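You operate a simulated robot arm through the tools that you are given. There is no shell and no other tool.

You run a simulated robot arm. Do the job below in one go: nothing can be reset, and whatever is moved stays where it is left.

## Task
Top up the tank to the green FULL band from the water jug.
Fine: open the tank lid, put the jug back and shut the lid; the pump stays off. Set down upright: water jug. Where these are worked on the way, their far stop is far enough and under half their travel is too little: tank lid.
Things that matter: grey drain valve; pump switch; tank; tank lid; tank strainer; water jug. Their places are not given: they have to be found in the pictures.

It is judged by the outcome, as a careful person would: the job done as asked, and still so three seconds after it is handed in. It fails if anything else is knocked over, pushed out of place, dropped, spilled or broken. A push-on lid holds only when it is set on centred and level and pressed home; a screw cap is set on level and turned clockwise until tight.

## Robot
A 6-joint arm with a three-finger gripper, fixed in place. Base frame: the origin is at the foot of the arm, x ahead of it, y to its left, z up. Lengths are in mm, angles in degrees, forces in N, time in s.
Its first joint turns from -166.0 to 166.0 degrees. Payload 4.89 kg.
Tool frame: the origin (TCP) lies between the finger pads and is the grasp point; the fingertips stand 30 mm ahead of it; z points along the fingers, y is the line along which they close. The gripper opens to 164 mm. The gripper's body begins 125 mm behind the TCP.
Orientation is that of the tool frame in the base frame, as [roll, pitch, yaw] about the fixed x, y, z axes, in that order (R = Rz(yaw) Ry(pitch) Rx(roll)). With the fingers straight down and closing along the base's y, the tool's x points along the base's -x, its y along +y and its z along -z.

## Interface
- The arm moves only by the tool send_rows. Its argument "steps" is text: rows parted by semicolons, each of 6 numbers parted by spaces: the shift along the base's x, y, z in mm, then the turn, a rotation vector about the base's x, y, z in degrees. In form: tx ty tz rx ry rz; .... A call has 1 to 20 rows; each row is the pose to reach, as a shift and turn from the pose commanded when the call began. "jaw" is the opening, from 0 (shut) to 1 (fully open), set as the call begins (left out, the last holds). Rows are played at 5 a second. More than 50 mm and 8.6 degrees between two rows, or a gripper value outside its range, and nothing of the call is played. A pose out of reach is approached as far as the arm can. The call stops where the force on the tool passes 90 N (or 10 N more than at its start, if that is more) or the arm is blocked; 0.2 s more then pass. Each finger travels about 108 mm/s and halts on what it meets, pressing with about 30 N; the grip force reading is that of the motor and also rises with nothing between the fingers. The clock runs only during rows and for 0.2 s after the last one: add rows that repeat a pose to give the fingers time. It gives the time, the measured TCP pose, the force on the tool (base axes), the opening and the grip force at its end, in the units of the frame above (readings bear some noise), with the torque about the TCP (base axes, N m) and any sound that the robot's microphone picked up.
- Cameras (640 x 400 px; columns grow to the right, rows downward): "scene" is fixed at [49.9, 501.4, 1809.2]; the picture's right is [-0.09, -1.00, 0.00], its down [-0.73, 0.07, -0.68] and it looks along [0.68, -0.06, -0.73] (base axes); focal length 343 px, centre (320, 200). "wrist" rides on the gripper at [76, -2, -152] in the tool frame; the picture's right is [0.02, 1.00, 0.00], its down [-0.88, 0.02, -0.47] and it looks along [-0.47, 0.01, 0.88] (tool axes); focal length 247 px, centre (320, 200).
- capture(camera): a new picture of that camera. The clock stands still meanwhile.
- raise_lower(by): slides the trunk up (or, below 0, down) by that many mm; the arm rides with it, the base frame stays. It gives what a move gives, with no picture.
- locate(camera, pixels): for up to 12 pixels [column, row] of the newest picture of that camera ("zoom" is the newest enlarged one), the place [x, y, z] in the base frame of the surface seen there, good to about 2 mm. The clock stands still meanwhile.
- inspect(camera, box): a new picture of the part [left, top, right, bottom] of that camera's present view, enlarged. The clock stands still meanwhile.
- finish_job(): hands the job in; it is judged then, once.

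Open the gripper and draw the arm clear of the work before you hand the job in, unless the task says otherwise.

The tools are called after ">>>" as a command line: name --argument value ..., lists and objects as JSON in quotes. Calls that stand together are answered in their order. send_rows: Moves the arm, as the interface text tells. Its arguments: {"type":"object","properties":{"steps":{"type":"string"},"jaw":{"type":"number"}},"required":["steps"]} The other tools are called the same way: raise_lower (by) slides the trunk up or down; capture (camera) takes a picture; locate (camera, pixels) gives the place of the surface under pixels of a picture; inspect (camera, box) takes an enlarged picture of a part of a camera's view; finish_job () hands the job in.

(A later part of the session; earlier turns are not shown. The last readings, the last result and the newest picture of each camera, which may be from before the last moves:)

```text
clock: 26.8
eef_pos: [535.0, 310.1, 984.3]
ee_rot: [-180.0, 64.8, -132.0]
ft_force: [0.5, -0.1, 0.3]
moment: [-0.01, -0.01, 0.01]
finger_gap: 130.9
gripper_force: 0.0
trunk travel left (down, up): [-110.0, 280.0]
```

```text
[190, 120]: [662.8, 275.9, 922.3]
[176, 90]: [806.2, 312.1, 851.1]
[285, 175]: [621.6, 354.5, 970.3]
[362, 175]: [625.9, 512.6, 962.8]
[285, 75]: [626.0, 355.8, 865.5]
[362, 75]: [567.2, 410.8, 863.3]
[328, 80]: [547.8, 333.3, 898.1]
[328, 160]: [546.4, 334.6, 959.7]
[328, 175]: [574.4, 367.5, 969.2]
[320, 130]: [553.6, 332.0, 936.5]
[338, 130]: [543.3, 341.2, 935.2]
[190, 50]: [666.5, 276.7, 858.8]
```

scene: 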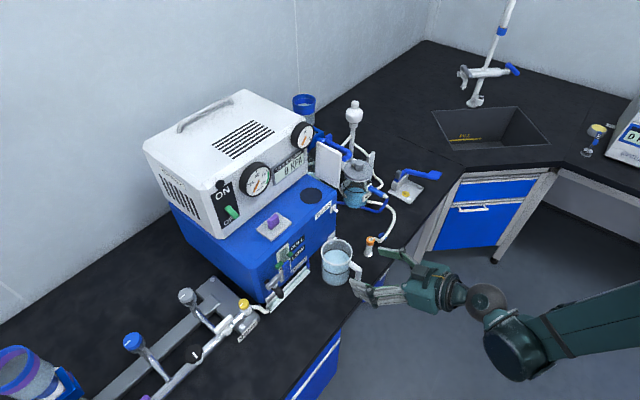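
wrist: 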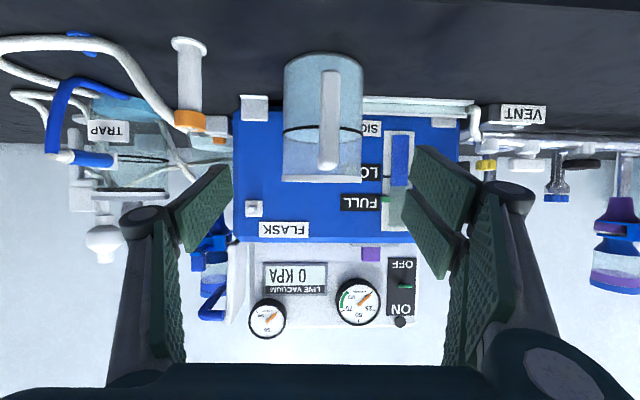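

The jug is well centred with about 5 mm of lateral error, and the post at (663,276) clears the open fingers by ~28 mm. I'll move in to the jug axis at z≈925.

>>> send_rows --steps "14 13 -10 0 0 0; 26 28 -20 0 0 0; 38 43 -30 0 0 0; 50 58 -40 0 0 0; 62 74 -50 0 0 0; 73.5 88.9 -59.3 0 0 0; 73.5 88.9 -59.3 0 0 0"

>>> capture --camera "wrist"

>>> inspect --camera "scene" --box '[270, 200, 430, 330]'

```text
clock: 28.4
eef_pos: [617.2, 403.3, 950.0]
ee_rot: [179.9, 64.6, -132.0]
ft_force: [-0.3, 0.1, 0.0]
moment: [0.04, 0.01, -0.02]
finger_gap: 131.4
gripper_force: 0.1
out of reach, approached as far as the arm can: row 1, 2, 3, 4, 5, 6, 7
trunk travel left (down, up): [-110.0, 280.0]
```

```text
taken
```

wrist: 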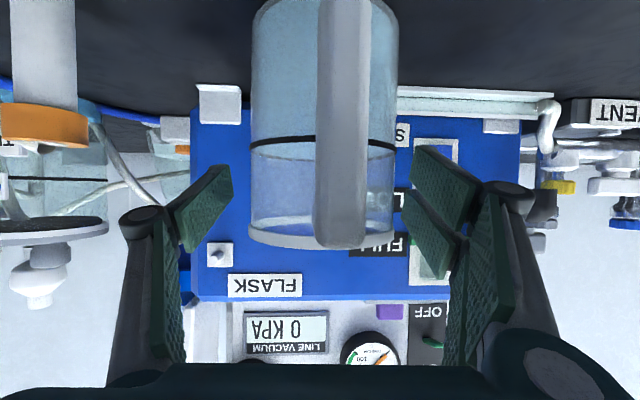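

```text
3.08 times, centred on (350, 265) of scene
```

zoom: 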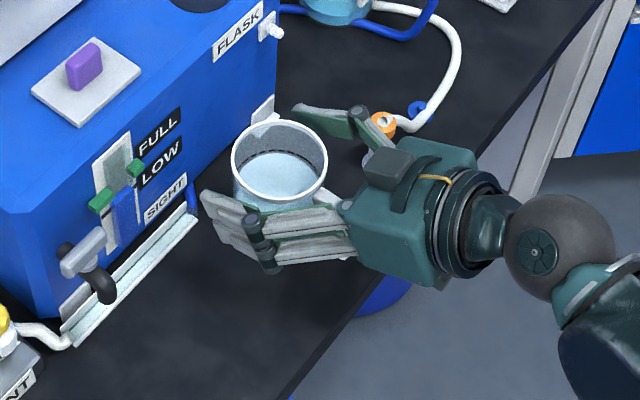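

The reach limit left me at z=950, about 9 mm too far forward. I'll lower the trunk another 25 mm and then trim the position.

>>> raise_lower --by -30

>>> send_rows --steps "-4 -2 2 0 0 0; -8.7 -4.3 5 0 0 0; -8.7 -4.3 5 0 0 0"

>>> capture --camera "wrist"

>>> inspect --camera "scene" --box '[270, 200, 430, 330]'

```text
clock: 29.2
eef_pos: [616.1, 403.9, 920.4]
ee_rot: [180.0, 64.5, -132.0]
ft_force: [0.1, -0.4, 0.3]
moment: [-0.01, 0.01, -0.02]
finger_gap: 131.3
gripper_force: 0.0
trunk travel left (down, up): [-80.0, 310.0]
```

```text
clock: 30.0
eef_pos: [608.4, 399.4, 925.3]
ee_rot: [179.9, 64.7, -132.0]
ft_force: [0.0, -0.3, -0.1]
moment: [0.01, 0.03, -0.02]
finger_gap: 131.2
gripper_force: 0.0
trunk travel left (down, up): [-80.0, 310.0]
```

```text
taken
```

wrist: 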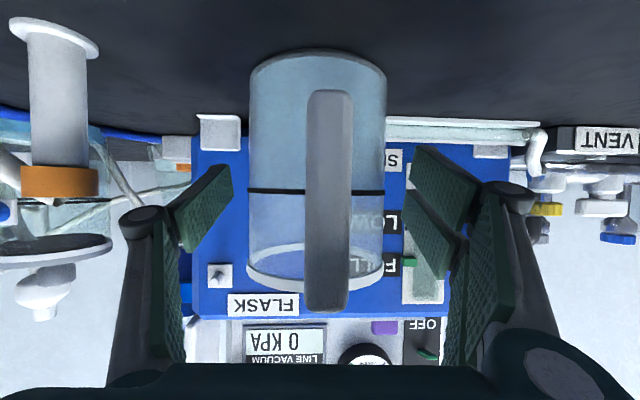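

```text
3.08 times, centred on (350, 265) of scene
```

zoom: 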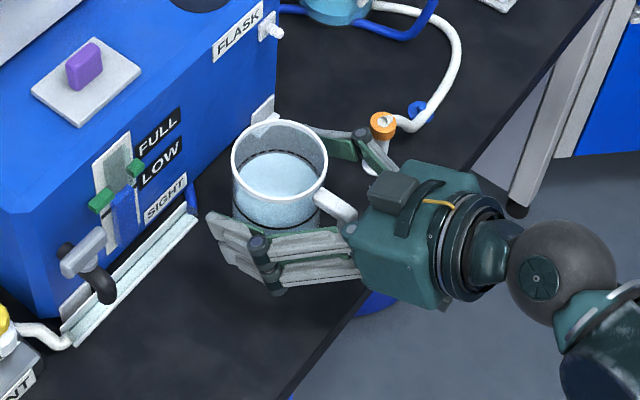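

The jug lies centred between the fingers, with the handle clear of the palm. I'll close on the body.

>>> send_rows --steps "0 0 0 0 0 0; 0 0 0 0 0 0; 0 0 0 0 0 0; 0 0 0 0 0 0" --jaw 0.3

>>> capture --camera "wrist"

```text
clock: 31.0
eef_pos: [607.3, 399.1, 926.1]
ee_rot: [179.9, 64.6, -132.0]
ft_force: [1.4, 0.6, 2.4]
moment: [0.11, 0.01, -0.04]
finger_gap: 81.6
gripper_force: 30.2
trunk travel left (down, up): [-80.0, 310.0]
```

```text
taken
```

wrist: 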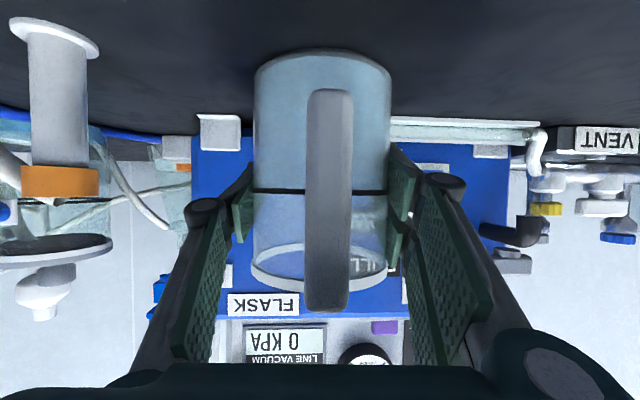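

The gap is 81.6 with 30 N, so the body is held. I'll lift the jug 25 mm with the trunk, which keeps it upright, and check the load and grip.

>>> raise_lower --by 25

>>> capture --camera "wrist"

>>> inspect --camera "scene" --box '[270, 200, 430, 330]'

```text
clock: 31.7
eef_pos: [607.3, 398.4, 950.9]
ee_rot: [179.8, 64.6, -132.0]
ft_force: [-0.5, -0.4, -5.3]
moment: [0.07, -0.07, -0.03]
finger_gap: 82.0
gripper_force: 30.5
trunk travel left (down, up): [-105.0, 285.0]
```

```text
taken
```

wrist: 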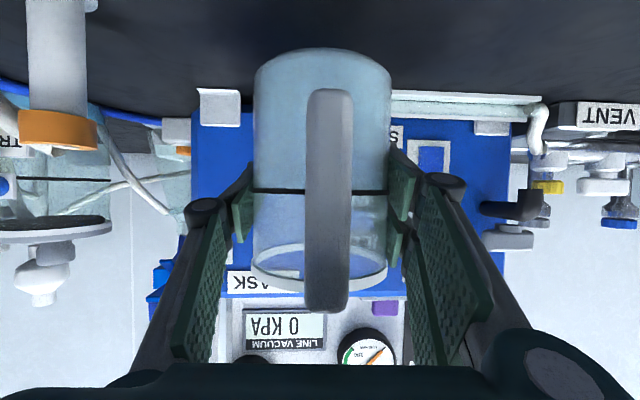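

```text
3.08 times, centred on (350, 265) of scene
```

zoom: 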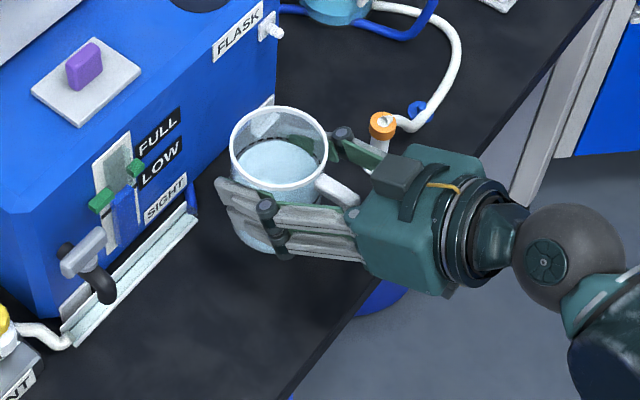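

The load is 5.3 N and the jug hangs steady with no slip. I'll raise the trunk to bring the jug above tank height while still in front of it.

>>> raise_lower --by 110

>>> raise_lower --by 115

>>> capture --camera "scene"

>>> capture --camera "wrist"

```text
clock: 33.1
eef_pos: [608.7, 398.9, 1060.9]
ee_rot: [179.9, 64.6, -132.0]
ft_force: [0.8, 0.3, -4.4]
moment: [0.08, -0.08, 0.0]
finger_gap: 81.7
gripper_force: 30.3
trunk travel left (down, up): [-215.0, 175.0]
```

```text
clock: 34.6
eef_pos: [608.6, 399.8, 1172.7]
ee_rot: [179.9, 64.6, -132.1]
ft_force: [0.4, 0.5, -5.4]
moment: [0.09, -0.02, -0.01]
finger_gap: 81.8
gripper_force: 29.8
trunk travel left (down, up): [-330.0, 60.0]
```

```text
taken
```

scene: 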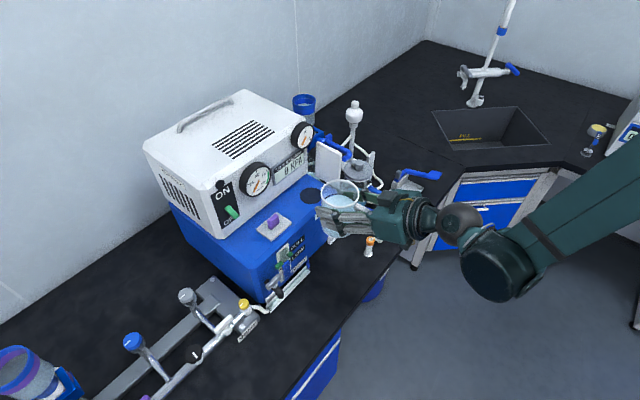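

```text
taken
```

wrist: 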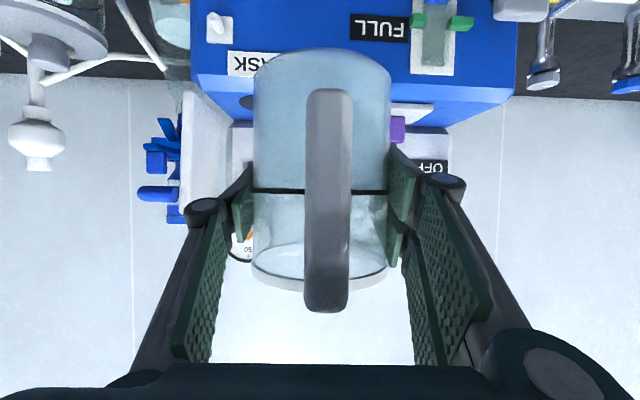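

The jug is at z≈1173, upright and in front of the tank. I'll tilt it 36° forward in place, which is below the pouring angle, before bringing its lip over the hole.

>>> send_rows --steps "0 0 0 -2.97 2.68 0; 0 0 0 -5.94 5.35 0; 0 0 0 -8.92 8.03 0; 0 0 0 -11.9 10.7 0; 0 0 0 -14.9 13.4 0; 0 0 0 -17.8 16.1 0; 0 0 0 -20.8 18.7 0; 0 0 0 -23.8 21.4 0; 0 0 0 -26.7 24.1 0; 0 0 0 -26.7 24.1 0"

>>> capture --camera "wrist"

>>> capture --camera "scene"

```text
clock: 36.8
eef_pos: [608.4, 399.2, 1173.8]
ee_rot: [179.8, 28.6, -132.0]
ft_force: [0.2, 0.4, -4.9]
moment: [0.07, -0.05, 0.02]
finger_gap: 81.5
gripper_force: 30.1
trunk travel left (down, up): [-330.0, 60.0]
```

```text
taken
```

wrist: 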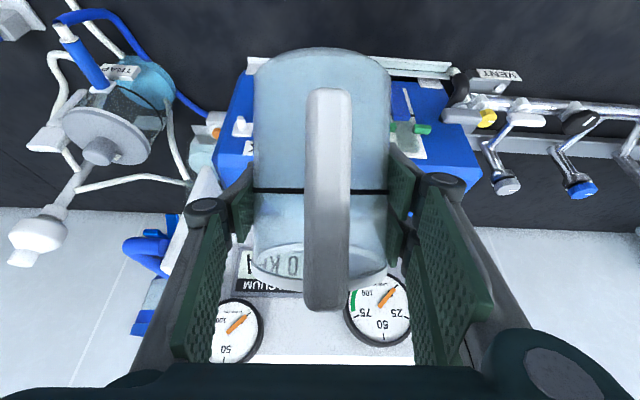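

```text
taken
```

scene: 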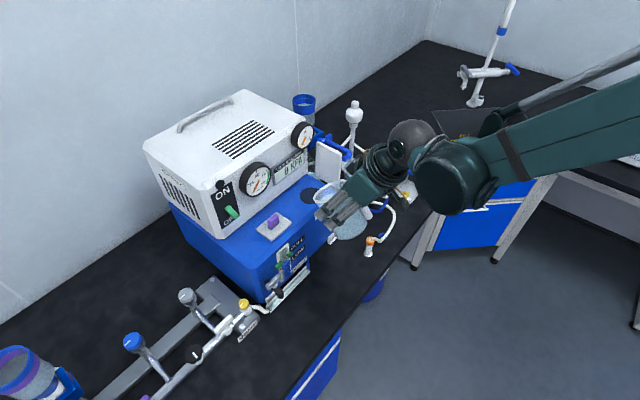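

The jug is tilted 36° and held firmly. I'll check the lip position and the water surface inside it.

>>> inspect --camera "scene" --box '[280, 160, 400, 260]'

>>> locate --camera "zoom" --pixels '[[180, 150], [215, 120], [240, 105], [290, 120], [320, 140], [250, 130], [200, 130], [350, 260], [400, 230], [265, 180]]'

```text
4.00 times, centred on (340, 210) of scene
```

zoom: 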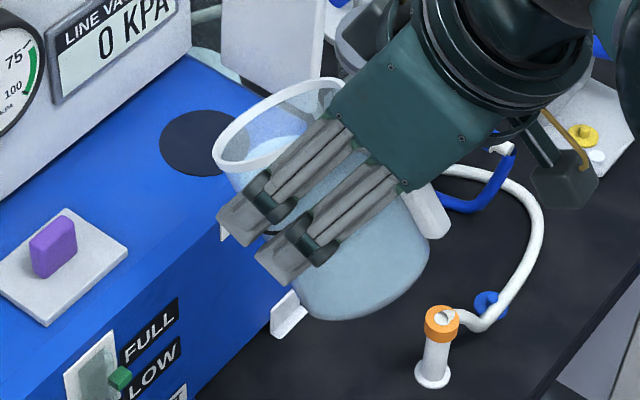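

```text
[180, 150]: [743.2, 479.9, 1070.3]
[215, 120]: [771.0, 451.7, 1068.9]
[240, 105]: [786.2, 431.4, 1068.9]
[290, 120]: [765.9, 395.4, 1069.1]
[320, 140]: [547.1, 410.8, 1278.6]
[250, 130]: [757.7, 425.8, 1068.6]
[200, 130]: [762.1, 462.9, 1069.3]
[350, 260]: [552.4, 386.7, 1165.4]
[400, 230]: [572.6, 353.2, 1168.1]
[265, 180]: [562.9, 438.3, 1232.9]
```

Locating reads through the glass, so I'll use the known geometry. I'll move so the lip comes over the near half of the hole at z≈1155, still below the pouring angle.

>>> send_rows --steps "17 1.4 0 0 0 0; 34 2.8 0 0 0 0; 51 4.2 -8 0 0 0; 68 5.6 -18 0 0 0; 82.7 6.8 -31 0 0 0; 82.7 6.8 -31 0 0 0"

>>> capture --camera "wrist"

>>> inspect --camera "scene" --box '[260, 140, 380, 240]'

```text
clock: 38.2
eef_pos: [691.5, 406.5, 1142.4]
ee_rot: [179.9, 28.6, -131.9]
ft_force: [1.1, 1.0, -6.3]
moment: [0.08, 0.02, 0.03]
finger_gap: 81.5
gripper_force: 29.8
trunk travel left (down, up): [-330.0, 60.0]
```

```text
taken
```

wrist: 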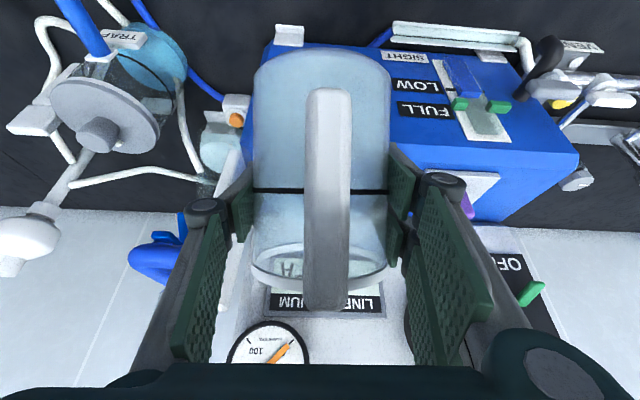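

```text
4.00 times, centred on (320, 190) of scene
```

zoom: 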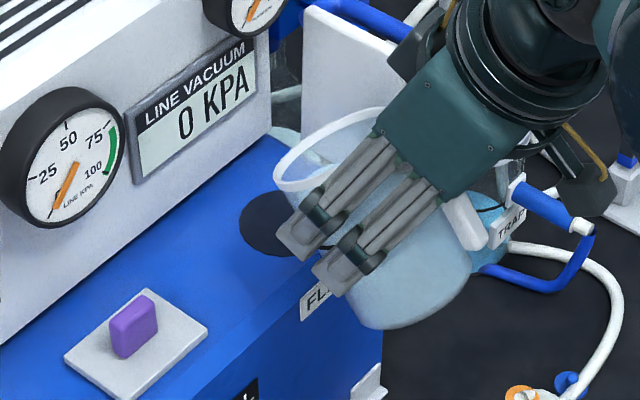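

The lip is over the near part of the hole (about (297,154) in the zoom). I'll tilt on to about 50° and see whether water starts to leave the lip.

>>> send_rows --steps "-0.3 -0.3 -2 -2.97 2.68 0; -0.6 -0.7 -4 -5.94 5.35 0; -0.7 -0.8 -5.9 -8.92 8.03 0; -0.6 -0.7 -6 -10.4 9.37 0; -0.6 -0.7 -6 -10.4 9.37 0"

>>> inspect --camera "scene" --box '[240, 140, 380, 300]'

>>> capture --camera "wrist"

```text
clock: 39.4
eef_pos: [689.5, 406.9, 1137.1]
ee_rot: [179.9, 14.6, -132.0]
ft_force: [-0.3, 0.1, -5.2]
moment: [0.05, -0.07, 0.0]
finger_gap: 81.6
gripper_force: 29.9
trunk travel left (down, up): [-330.0, 60.0]
```

```text
2.50 times, centred on (310, 220) of scene
```

zoom: 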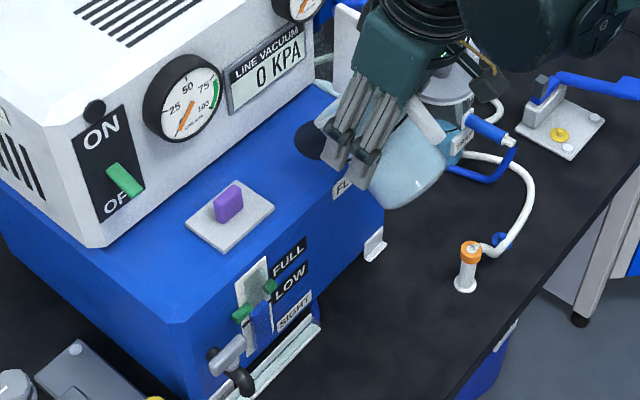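

```text
taken
```

wrist: 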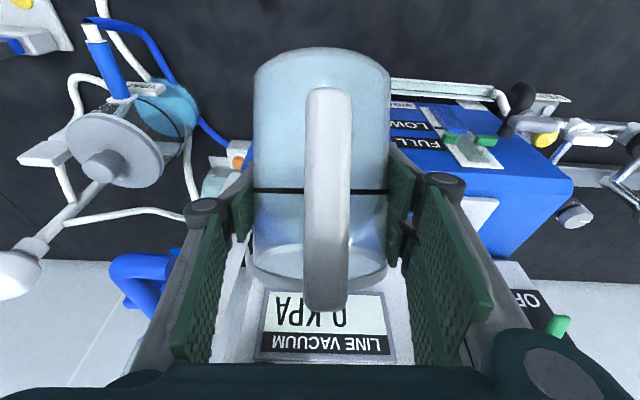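

No flow yet at 50°, and the sight glass is visible at (258,305) in the zoom. I'll tilt on in small steps to 55°, hold, and compare the sight level.

>>> send_rows --steps "0 0 0 -1.49 1.34 0; 0.3 0.3 -0.5 -2.97 2.68 0; 0.4 0.4 -0.7 -3.7 3.35 0; 0.4 0.4 -0.7 -3.7 3.35 0; 0.4 0.4 -0.7 -3.7 3.35 0"

>>> inspect --camera "scene" --box '[270, 150, 370, 230]'

>>> inspect --camera "scene" --box '[260, 230, 330, 290]'

```text
clock: 40.6
eef_pos: [690.4, 406.9, 1137.3]
ee_rot: [179.9, 9.8, -132.0]
ft_force: [-0.2, -0.8, -4.6]
moment: [0.06, -0.05, -0.03]
finger_gap: 81.5
gripper_force: 30.1
trunk travel left (down, up): [-330.0, 60.0]
```

```text
5.00 times, centred on (320, 190) of scene
```

zoom: 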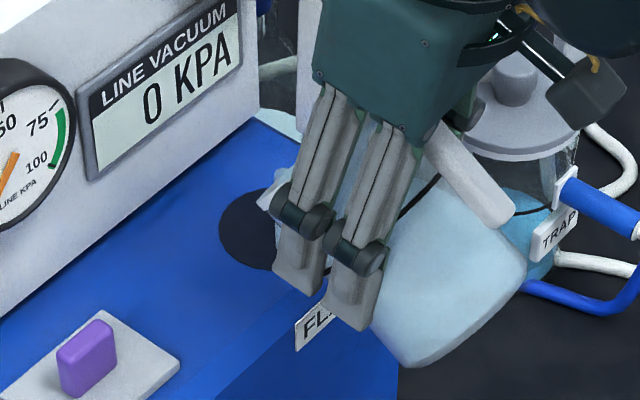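

```text
6.67 times, centred on (295, 260) of scene
```

zoom: 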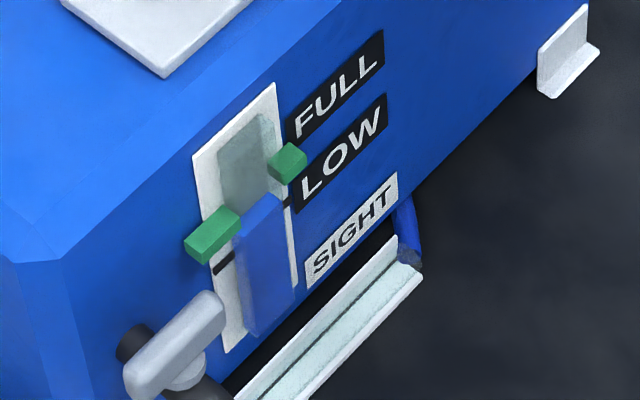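

Still no flow at 55°. The spout at zoom (265,200) is above the hole, and the sight's blue top edge runs from (240,228) to (282,195). I'll continue to 59°.

>>> send_rows --steps "0.3 0.3 0 -1.49 1.34 0; 0.6 0.7 -0.4 -2.97 2.68 0; 0.6 0.7 -0.4 -2.97 2.68 0; 0.6 0.7 -0.4 -2.97 2.68 0"

>>> inspect --camera "scene" --box '[270, 150, 370, 230]'

>>> inspect --camera "scene" --box '[260, 230, 330, 290]'

```text
clock: 41.6
eef_pos: [691.5, 406.7, 1136.4]
ee_rot: [179.9, 5.7, -132.0]
ft_force: [-0.4, -0.5, -3.7]
moment: [0.04, -0.04, -0.03]
finger_gap: 81.6
gripper_force: 30.1
trunk travel left (down, up): [-330.0, 60.0]
```

```text
5.00 times, centred on (320, 190) of scene
```

zoom: 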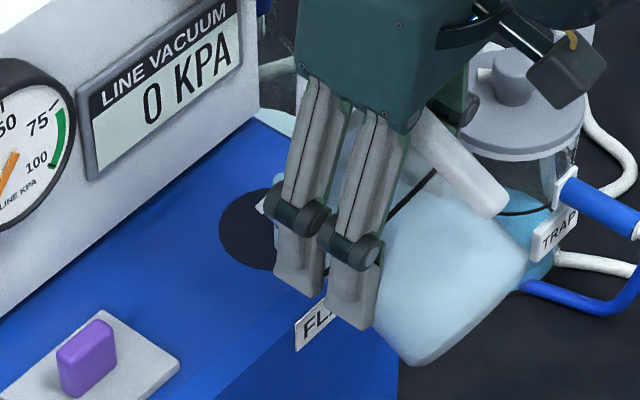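

```text
6.67 times, centred on (295, 260) of scene
```

zoom: 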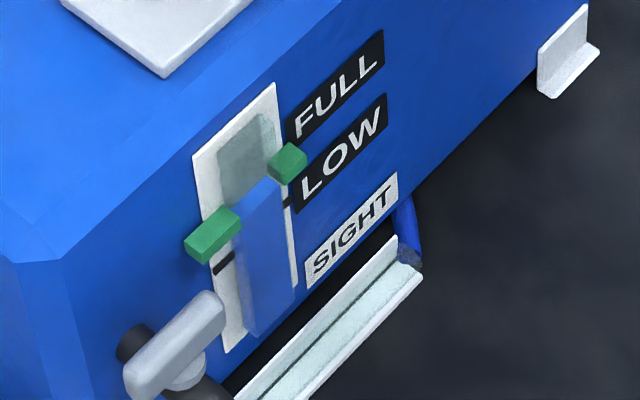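

Water is flowing: the sight level rose to the line (240,210)–(272,180), and the load fell to 3.7 N. I'll measure the water top and green band heights now.

>>> locate --camera "zoom" --pixels '[[258, 200], [258, 190], [262, 230], [212, 222], [215, 245], [190, 245], [288, 150], [288, 165], [290, 178], [240, 225], [250, 215], [268, 190]]'

>>> inspect --camera "wrist" --box '[380, 60, 560, 200]'

```text
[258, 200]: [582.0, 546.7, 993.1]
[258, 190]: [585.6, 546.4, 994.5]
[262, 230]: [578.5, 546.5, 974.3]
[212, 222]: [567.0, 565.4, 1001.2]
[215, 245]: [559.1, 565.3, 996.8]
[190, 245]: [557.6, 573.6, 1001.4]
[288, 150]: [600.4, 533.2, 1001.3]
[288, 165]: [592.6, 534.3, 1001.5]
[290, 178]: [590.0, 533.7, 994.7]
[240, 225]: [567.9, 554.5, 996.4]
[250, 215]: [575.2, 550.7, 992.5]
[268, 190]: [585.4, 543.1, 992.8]
```

```text
2.86 times, centred on (470, 130) of wrist
```

zoom: 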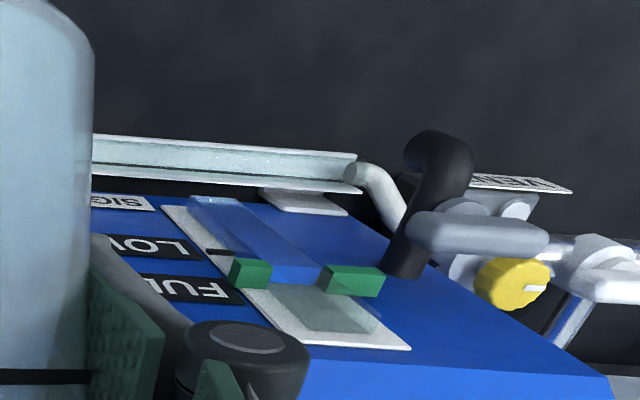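

The water top is at z≈993 and the green band runs about 990–1001.5, so it has just entered the band. I'll hold briefly to see whether the flow has stopped by itself.

>>> send_rows --steps "0 0 0 0 0 0"

>>> inspect --camera "scene" --box '[260, 230, 330, 290]'

>>> locate --camera "zoom" --pixels '[[258, 200], [258, 193], [258, 188], [258, 184], [258, 180], [262, 178], [250, 200], [250, 196], [200, 258], [225, 245], [285, 182], [300, 175]]'

```text
clock: 42.0
eef_pos: [691.1, 405.9, 1137.1]
ee_rot: [179.9, 5.7, -132.0]
ft_force: [-0.2, 0.3, -4.1]
moment: [0.03, -0.04, 0.04]
finger_gap: 81.7
gripper_force: 30.4
trunk travel left (down, up): [-330.0, 60.0]
```

```text
6.67 times, centred on (295, 260) of scene
```

zoom: 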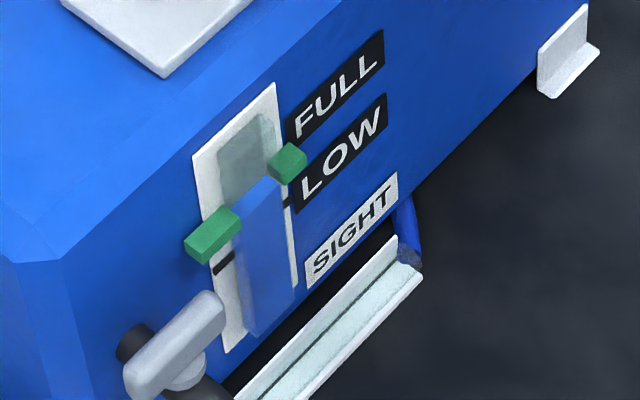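

```text
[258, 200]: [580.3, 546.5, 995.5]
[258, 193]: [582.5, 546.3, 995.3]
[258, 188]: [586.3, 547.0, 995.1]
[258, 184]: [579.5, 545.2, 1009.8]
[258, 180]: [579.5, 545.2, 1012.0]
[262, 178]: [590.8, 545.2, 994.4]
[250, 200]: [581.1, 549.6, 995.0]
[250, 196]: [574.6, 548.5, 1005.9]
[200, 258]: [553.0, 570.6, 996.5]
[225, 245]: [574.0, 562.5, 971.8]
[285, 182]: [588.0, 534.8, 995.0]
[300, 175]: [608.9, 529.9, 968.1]
```

The water top is at 995.0 and still rising about 2 mm per 0.4 s. I'll check the band's lower edge precisely before deciding how much more to add.

>>> inspect --camera "scene" --box '[275, 245, 310, 275]'

>>> inspect --camera "wrist" --box '[430, 120, 520, 170]'

```text
13.33 times, centred on (292, 260) of scene
```

zoom: 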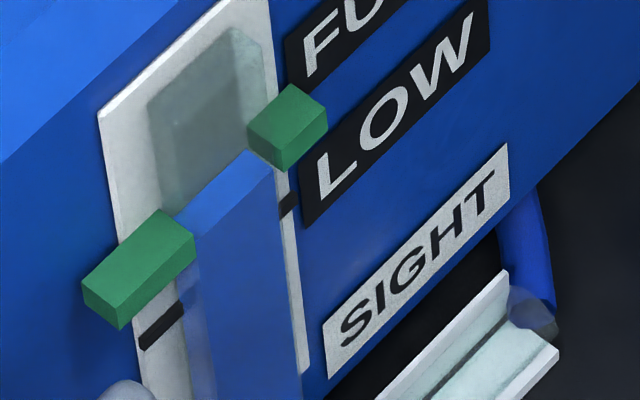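

```text
7.11 times, centred on (475, 145) of wrist
```

zoom: 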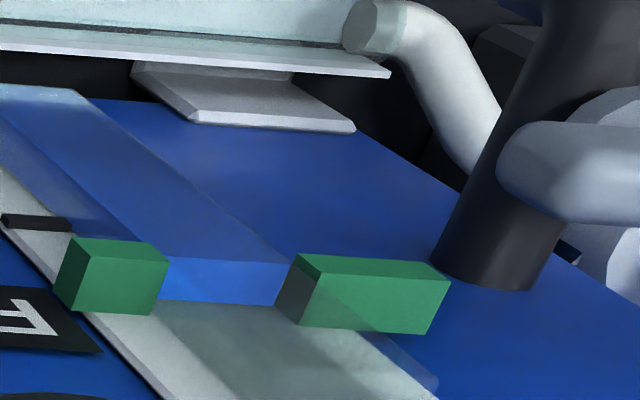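

The wrist view shows the water's top face just below the level of the green blocks' top face. I'll measure the block edges here.

>>> locate --camera "zoom" --pixels '[[120, 240], [120, 248], [120, 256], [120, 270], [350, 257], [350, 262], [350, 270], [350, 300], [225, 261], [225, 270], [225, 290], [225, 255]]'

```text
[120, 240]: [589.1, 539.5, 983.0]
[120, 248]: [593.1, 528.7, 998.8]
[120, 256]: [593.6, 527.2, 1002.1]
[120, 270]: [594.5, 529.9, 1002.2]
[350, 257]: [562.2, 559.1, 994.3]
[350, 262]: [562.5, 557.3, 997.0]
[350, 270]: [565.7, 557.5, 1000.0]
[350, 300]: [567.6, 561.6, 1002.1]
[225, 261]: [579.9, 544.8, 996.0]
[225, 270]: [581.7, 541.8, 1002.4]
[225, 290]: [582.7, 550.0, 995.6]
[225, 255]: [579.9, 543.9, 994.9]
```

The band spans about 993–1002 and the water is at 995.5. I'll hold one more row, then recheck.

>>> send_rows --steps "0 0 0 0 0 0"

>>> inspect --camera "wrist" --box '[430, 120, 520, 170]'

>>> locate --camera "zoom" --pixels '[[225, 290], [200, 285], [250, 290], [230, 280], [190, 290], [240, 298]]'

```text
clock: 42.4
eef_pos: [690.7, 406.5, 1136.4]
ee_rot: [179.9, 5.8, -132.1]
ft_force: [-0.1, 0.0, -3.7]
moment: [0.06, -0.04, 0.0]
finger_gap: 81.6
gripper_force: 29.8
trunk travel left (down, up): [-330.0, 60.0]
```

```text
7.11 times, centred on (475, 145) of wrist
```

zoom: 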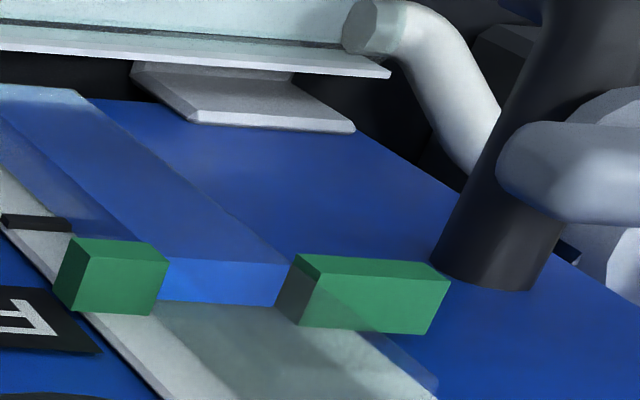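

```text
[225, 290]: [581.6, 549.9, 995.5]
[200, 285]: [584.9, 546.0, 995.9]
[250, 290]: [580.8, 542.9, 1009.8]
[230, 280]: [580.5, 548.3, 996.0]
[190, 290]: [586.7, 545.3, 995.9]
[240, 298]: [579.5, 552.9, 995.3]
```

Flow has stopped at ~995.6, inside the band but in its lower third. A further 0.6° should add about 2 mm and centre it.

>>> send_rows --steps "0 0 0 -0.45 0.4 0; 0 0 0 -0.45 0.4 0; 0 0 0 -0.45 0.4 0"

>>> inspect --camera "wrist" --box '[430, 120, 520, 170]'

>>> locate --camera "zoom" --pixels '[[225, 290], [200, 285], [230, 280], [190, 290], [240, 298], [215, 285]]'

```text
clock: 43.2
eef_pos: [691.5, 407.0, 1137.5]
ee_rot: [179.9, 5.0, -131.9]
ft_force: [0.0, 0.1, -3.2]
moment: [0.07, -0.05, -0.01]
finger_gap: 81.5
gripper_force: 30.4
trunk travel left (down, up): [-330.0, 60.0]
```

```text
7.11 times, centred on (475, 145) of wrist
```

zoom: 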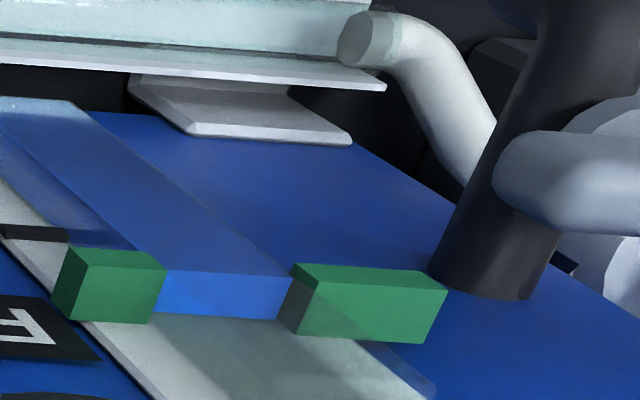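

```text
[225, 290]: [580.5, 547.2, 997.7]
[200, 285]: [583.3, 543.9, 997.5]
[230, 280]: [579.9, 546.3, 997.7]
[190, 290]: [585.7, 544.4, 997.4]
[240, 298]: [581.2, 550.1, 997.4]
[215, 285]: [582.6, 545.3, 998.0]
```

The level is 997.6, mid-band. I'll tilt the jug back to about 36° with the lip kept over the hole.

>>> send_rows --steps "0 0 1 2.97 -2.68 0; 0 0 2 5.94 -5.35 0; 0 0 4 8.92 -8.03 0; 0 0 5 11.9 -10.7 0; 0 0 6 14.9 -13.4 0; 0 0 6 17.6 -15.8 0; 0 0 6 17.6 -15.8 0; 0 0 6 17.6 -15.8 0"

>>> inspect --camera "scene" --box '[240, 140, 380, 300]'

>>> inspect --camera "scene" --box '[275, 245, 310, 275]'

```text
clock: 45.0
eef_pos: [691.7, 406.4, 1142.4]
ee_rot: [179.8, 28.7, -131.9]
ft_force: [0.3, 0.2, -3.3]
moment: [0.07, -0.03, 0.02]
finger_gap: 81.9
gripper_force: 30.2
trunk travel left (down, up): [-330.0, 60.0]
```

```text
2.50 times, centred on (310, 220) of scene
```

zoom: 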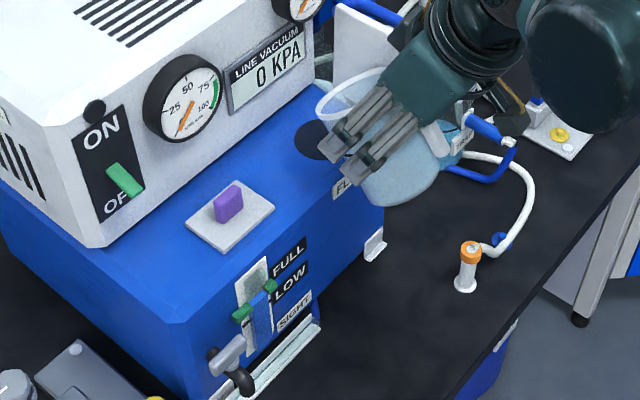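

```text
13.33 times, centred on (292, 260) of scene
```

zoom: 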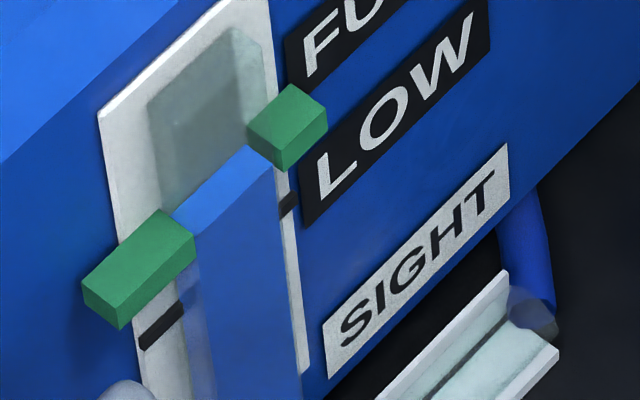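

The level is holding in the green band, with no spill visible. I'll retreat from the tank along the same path and then level the jug.

>>> send_rows --steps "-14 -1 14 0 0 0; -30 -2.5 24 0 0 0; -48 -4 31 0 0 0; -66 -5.4 31 0 0 0; -82.7 -6.8 31 0 0 0; -82.7 -6.8 31 0 0 0"

>>> send_rows --steps "0 0 0 2.97 -2.68 0; 0 0 0 5.94 -5.35 0; 0 0 0 8.92 -8.03 0; 0 0 0 11.9 -10.7 0; 0 0 0 14.9 -13.4 0; 0 0 0 17.8 -16.1 0; 0 0 0 20.8 -18.7 0; 0 0 0 23.8 -21.4 0; 0 0 0 26.7 -24 0; 0 0 0 26.7 -24 0"

>>> capture --camera "wrist"

>>> capture --camera "scene"

```text
clock: 46.4
eef_pos: [607.7, 401.1, 1173.8]
ee_rot: [179.9, 28.7, -132.0]
ft_force: [-1.1, 0.2, -3.4]
moment: [0.06, -0.1, -0.03]
finger_gap: 81.6
gripper_force: 29.9
trunk travel left (down, up): [-330.0, 60.0]
```

```text
clock: 48.6
eef_pos: [609.3, 399.2, 1173.2]
ee_rot: [179.7, 64.7, -132.2]
ft_force: [1.4, -0.1, -2.8]
moment: [0.08, -0.03, 0.03]
finger_gap: 81.6
gripper_force: 29.5
trunk travel left (down, up): [-330.0, 60.0]
```

```text
taken
```

wrist: 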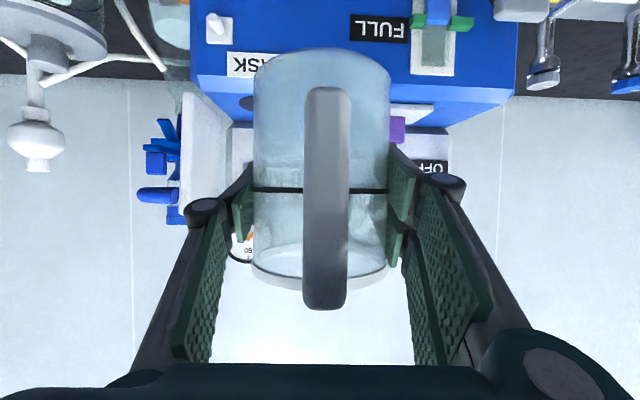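

```text
taken
```

scene: 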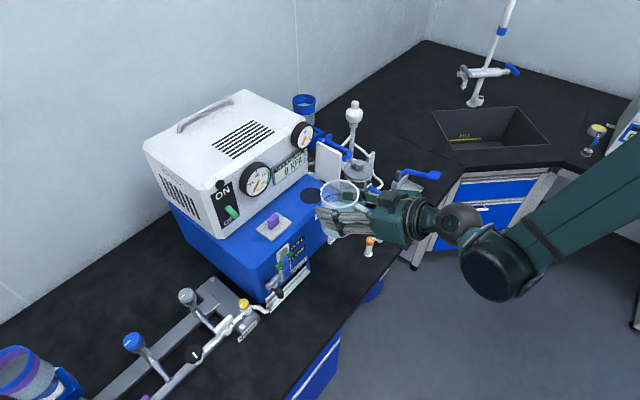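

The jug is upright again (pitch 64.7 as when gripped). I'll lower the trunk back toward its original spot.

>>> raise_lower --by -115

>>> raise_lower --by -110

>>> raise_lower --by -15

>>> inspect --camera "scene" --box '[270, 200, 430, 330]'

```text
clock: 50.0
eef_pos: [609.1, 400.0, 1059.0]
ee_rot: [179.7, 64.6, -132.1]
ft_force: [0.0, -0.1, -3.4]
moment: [0.05, -0.05, -0.02]
finger_gap: 81.4
gripper_force: 29.8
trunk travel left (down, up): [-215.0, 175.0]
```

```text
clock: 51.5
eef_pos: [608.7, 399.8, 948.7]
ee_rot: [179.7, 64.6, -132.1]
ft_force: [-0.8, 0.2, -3.6]
moment: [0.06, -0.01, 0.0]
finger_gap: 81.7
gripper_force: 29.8
trunk travel left (down, up): [-105.0, 285.0]
```

```text
clock: 52.1
eef_pos: [608.2, 398.5, 933.4]
ee_rot: [179.7, 64.7, -132.2]
ft_force: [-0.2, -0.4, -3.0]
moment: [0.01, -0.02, 0.01]
finger_gap: 81.7
gripper_force: 30.0
trunk travel left (down, up): [-90.0, 300.0]
```

```text
3.08 times, centred on (350, 265) of scene
```

zoom: 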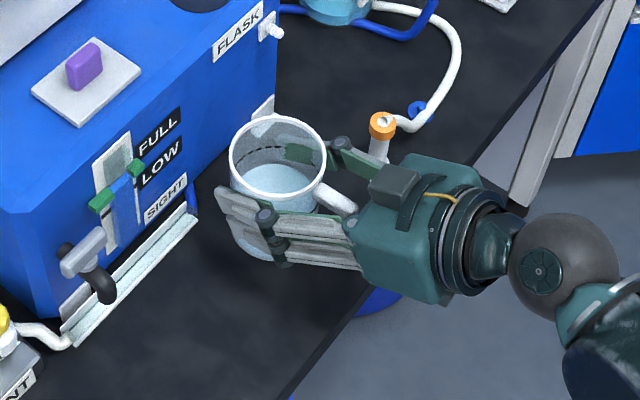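

The jug still hangs a few mm above the table (load −3). I'll lower in small steps until the table takes the weight.

>>> raise_lower --by -5

>>> raise_lower --by -2

```text
clock: 52.6
eef_pos: [609.3, 398.4, 928.7]
ee_rot: [179.7, 64.6, -132.2]
ft_force: [1.2, 0.5, -3.5]
moment: [0.03, -0.05, -0.03]
finger_gap: 81.7
gripper_force: 29.6
trunk travel left (down, up): [-85.0, 305.0]
```

```text
clock: 53.1
eef_pos: [608.1, 399.8, 926.8]
ee_rot: [179.7, 64.7, -132.1]
ft_force: [0.1, 0.5, -4.4]
moment: [0.04, -0.03, 0.03]
finger_gap: 81.8
gripper_force: 29.6
trunk travel left (down, up): [-83.0, 307.0]
```

>>> raise_lower --by -1

>>> raise_lower --by -1

>>> inspect --camera "wrist" --box '[220, 30, 420, 130]'

```text
clock: 53.6
eef_pos: [609.3, 399.0, 925.8]
ee_rot: [179.7, 64.5, -132.2]
ft_force: [0.0, -0.1, -1.8]
moment: [0.03, 0.03, -0.01]
finger_gap: 81.8
gripper_force: 30.2
trunk travel left (down, up): [-82.0, 308.0]
```

```text
clock: 54.2
eef_pos: [608.7, 400.1, 924.9]
ee_rot: [179.7, 64.7, -132.2]
ft_force: [3.8, 3.4, 16.1]
moment: [0.04, 0.42, -0.09]
finger_gap: 81.7
gripper_force: 29.6
trunk travel left (down, up): [-81.0, 309.0]
```

```text
3.20 times, centred on (320, 80) of wrist
```

zoom: 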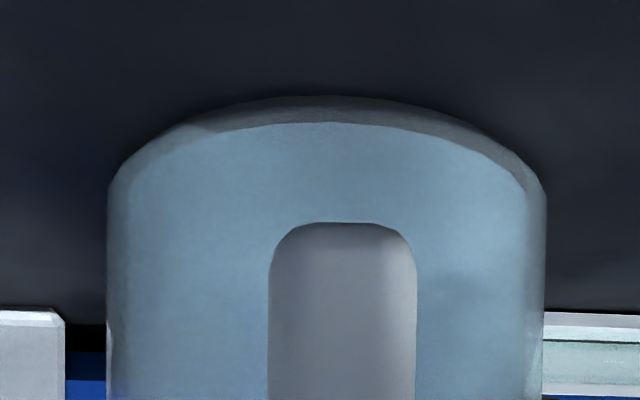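

The reading went to +16 N, so the jug is standing on the table at its original place. I'll ease up 0.5 mm and open the jaw to release it.

>>> send_rows --steps "0 0 0.5 0 0 0; 0 0 0.5 0 0 0"

>>> send_rows --steps "0 0 0 0 0 0; 0 0 0 0 0 0; 0 0 0 0 0 0" --jaw 0.8

>>> capture --camera "wrist"

>>> inspect --camera "scene" --box '[270, 200, 430, 330]'

```text
clock: 54.8
eef_pos: [608.4, 400.4, 925.3]
ee_rot: [179.7, 64.6, -132.1]
ft_force: [4.5, 1.8, 13.1]
moment: [0.21, 0.23, -0.08]
finger_gap: 81.6
gripper_force: 30.0
trunk travel left (down, up): [-81.0, 309.0]
```

```text
clock: 55.6
eef_pos: [608.5, 399.1, 924.7]
ee_rot: [179.7, 64.6, -132.2]
ft_force: [0.4, 0.0, 0.1]
moment: [-0.02, 0.01, 0.01]
finger_gap: 130.8
gripper_force: 0.1
trunk travel left (down, up): [-81.0, 309.0]
```

```text
taken
```

wrist: 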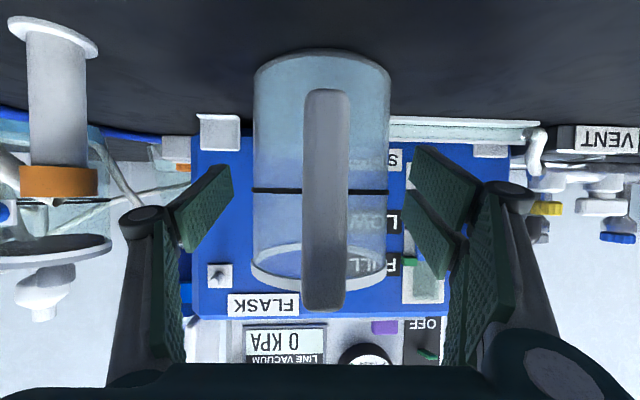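

```text
3.08 times, centred on (350, 265) of scene
```

zoom: 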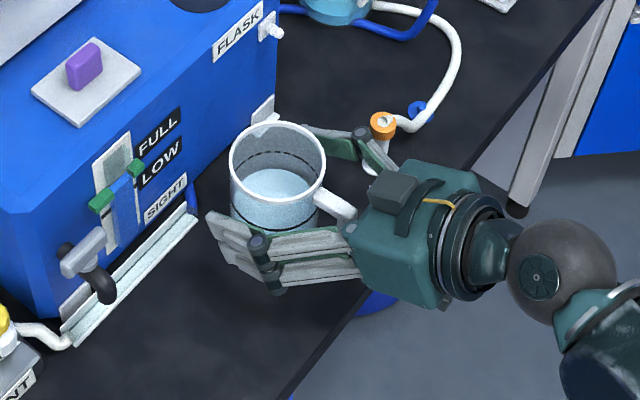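

The jug stands upright where it was, with the fingers clear of it. I'll back straight out along the tool axis.

>>> send_rows --steps "-12 -13.5 8.5 0 0 0; -24 -27 17 0 0 0; -36 -40 25 0 0 0; -48 -54 34 0 0 0; -60 -67 42 0 0 0; -73 -81 51 0 0 0; -85 -94 62 0 0 0"

>>> capture --camera "wrist"

>>> capture --camera "scene"

```text
clock: 57.2
eef_pos: [524.6, 307.0, 985.9]
ee_rot: [179.7, 64.6, -132.1]
ft_force: [0.9, 0.9, -0.3]
moment: [0.02, 0.04, 0.11]
finger_gap: 131.2
gripper_force: 0.0
trunk travel left (down, up): [-81.0, 309.0]
```

```text
taken
```

wrist: 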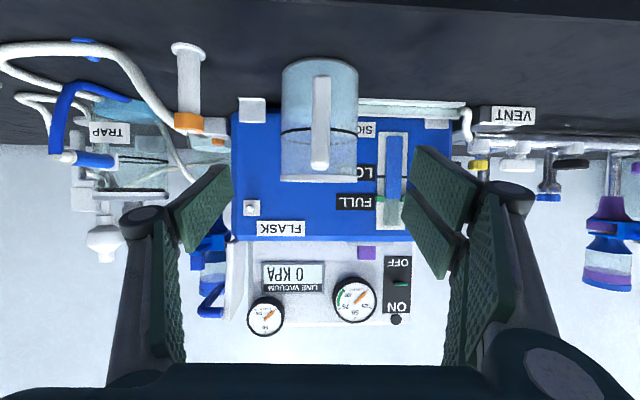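

```text
taken
```

scene: 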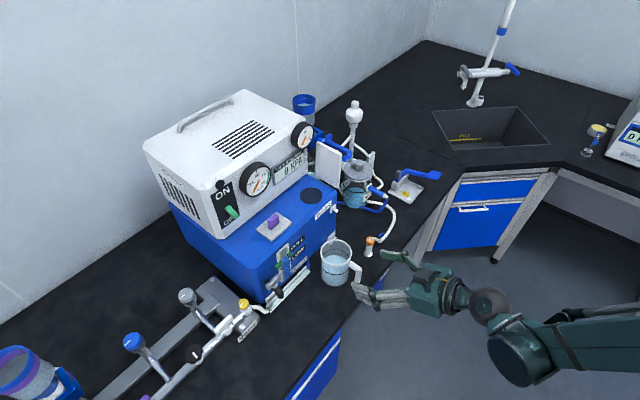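

The jug is back and upright, and the level still reads in the green band. I'll raise the trunk and turn the tool back down to go and close the lid.

>>> raise_lower --by 94

>>> send_rows --steps "0 0 20 -4.1 3.7 0; 0 0 40 -8.3 7.5 0; 0 0 60 -12.4 11.2 0; 0 0 80 -16.6 14.9 0; 0 0 110 -20.7 18.6 0; 0 0 140 -24.9 22.4 0; 0 0 170 -29 26.1 0; 0 0 190 -33.1 29.8 0" --jaw 0.17

>>> send_rows --steps "40 6 0 0 0 -1; 80 12 0 0 0 -2; 120 18 0 0 0 -3; 160 24 0 0 0 -3; 200 30 0 0 0 -3; 240 34 0 0 0 -3; 275 36 0 0 0 -3"

>>> capture --camera "wrist"

>>> capture --camera "scene"

```text
clock: 58.4
eef_pos: [523.1, 306.6, 1080.3]
ee_rot: [179.7, 64.6, -132.2]
ft_force: [0.1, 0.6, 0.5]
moment: [-0.01, -0.01, 0.0]
finger_gap: 131.1
gripper_force: 0.0
trunk travel left (down, up): [-175.0, 215.0]
```

```text
clock: 60.2
eef_pos: [522.3, 305.7, 1270.6]
ee_rot: [180.0, 20.0, -132.2]
ft_force: [-0.9, -0.8, 0.8]
moment: [0.07, -0.15, -0.02]
finger_gap: 28.2
gripper_force: 0.0
trunk travel left (down, up): [-175.0, 215.0]
```

```text
clock: 61.8
eef_pos: [800.0, 340.9, 1270.4]
ee_rot: [179.9, 20.1, -135.1]
ft_force: [-1.3, -0.2, 0.8]
moment: [-0.01, -0.15, -0.02]
finger_gap: 27.7
gripper_force: 0.1
trunk travel left (down, up): [-175.0, 215.0]
```

```text
taken
```

wrist: 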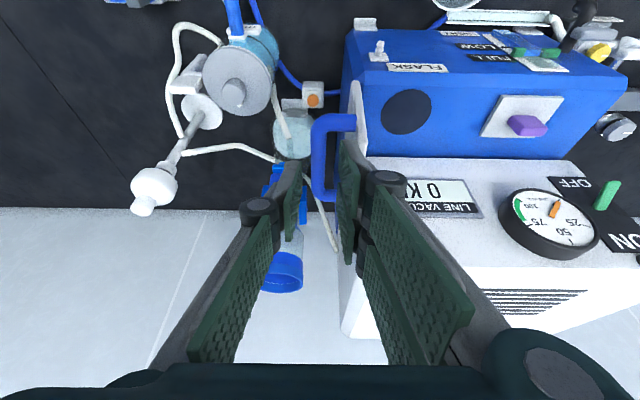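

```text
taken
```

scene: 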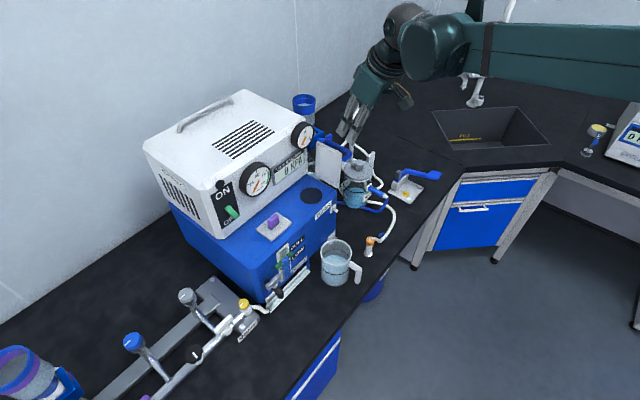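

The tool is above the open lid, with the handle bar at about (318,155) and the slab edge at about (355,140). I'll measure the bar and slab positions.

>>> inspect --camera "wrist" --box '[270, 70, 400, 220]'

>>> locate --camera "wrist" --pixels '[[318, 130], [318, 150], [318, 170], [318, 190], [313, 160], [324, 160], [325, 122], [345, 122], [352, 85], [362, 88], [355, 120], [366, 150]]'

```text
2.67 times, centred on (335, 145) of wrist
```

zoom: 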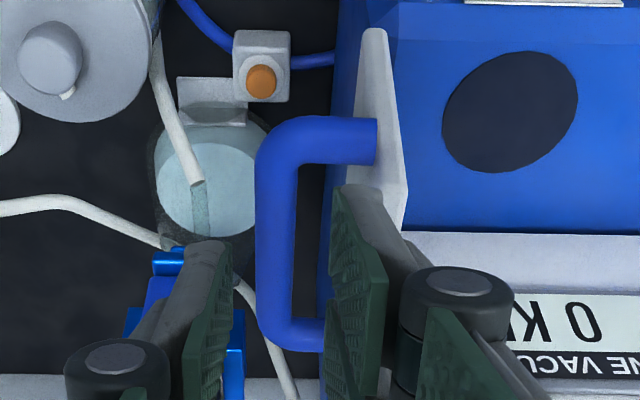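

```text
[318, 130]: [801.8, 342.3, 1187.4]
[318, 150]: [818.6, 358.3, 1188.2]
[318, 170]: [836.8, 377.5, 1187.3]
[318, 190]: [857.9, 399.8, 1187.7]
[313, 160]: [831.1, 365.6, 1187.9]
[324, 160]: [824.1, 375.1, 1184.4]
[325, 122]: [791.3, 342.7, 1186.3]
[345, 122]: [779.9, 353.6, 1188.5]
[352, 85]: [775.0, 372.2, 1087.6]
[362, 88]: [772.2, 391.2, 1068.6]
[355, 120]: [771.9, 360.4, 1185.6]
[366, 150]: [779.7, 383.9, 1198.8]
```

The bar is at t≈325 (x−y≈459.5), with its top at z 1188 and the slab edge at z≈1199. Descending along the tool axis with a 28 mm gap straddles it, and stopping at z≈1196 keeps the knuckle above the slab edge.

>>> send_rows --steps "6 6 -16 0 0 0; 12 12 -32 0 0 0; 17 17 -46 0 0 0; 22 22 -60 0 0 0; 27.2 26.8 -74 0 0 0; 27.2 26.8 -74 0 0 0"

>>> inspect --camera "wrist" --box '[230, 60, 430, 230]'

```text
clock: 63.2
eef_pos: [825.7, 369.5, 1195.0]
ee_rot: [179.9, 20.0, -134.9]
ft_force: [1.4, 1.6, -1.1]
moment: [-0.09, 0.11, -0.02]
finger_gap: 28.0
gripper_force: 0.0
trunk travel left (down, up): [-175.0, 215.0]
```

```text
2.35 times, centred on (330, 145) of wrist
```

zoom: 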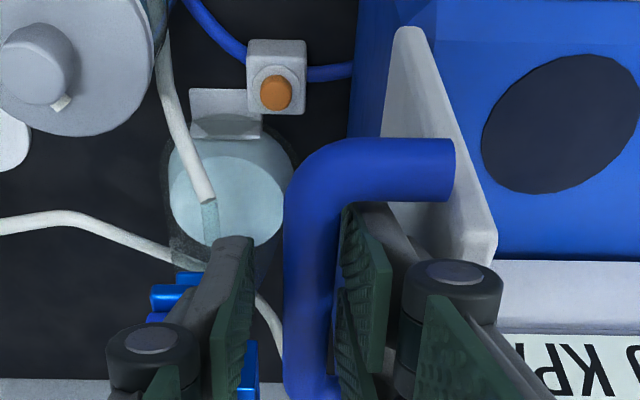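

The bar lies between the fingers with no contact force. I'll close on it.

>>> send_rows --steps "0 0 0 0 0 0; 0 0 0 0 0 0; 0 0 0 0 0 0" --jaw 0

>>> inspect --camera "wrist" --box '[230, 60, 430, 230]'

```text
clock: 64.0
eef_pos: [824.6, 368.6, 1196.8]
ee_rot: [179.7, 19.9, -135.0]
ft_force: [-13.9, -7.7, -12.0]
moment: [-0.24, 0.18, -1.11]
finger_gap: 15.4
gripper_force: 44.8
trunk travel left (down, up): [-175.0, 215.0]
```

```text
2.35 times, centred on (330, 145) of wrist
```

zoom: 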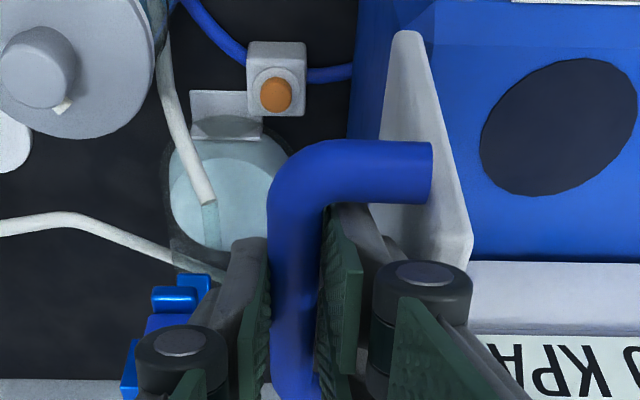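

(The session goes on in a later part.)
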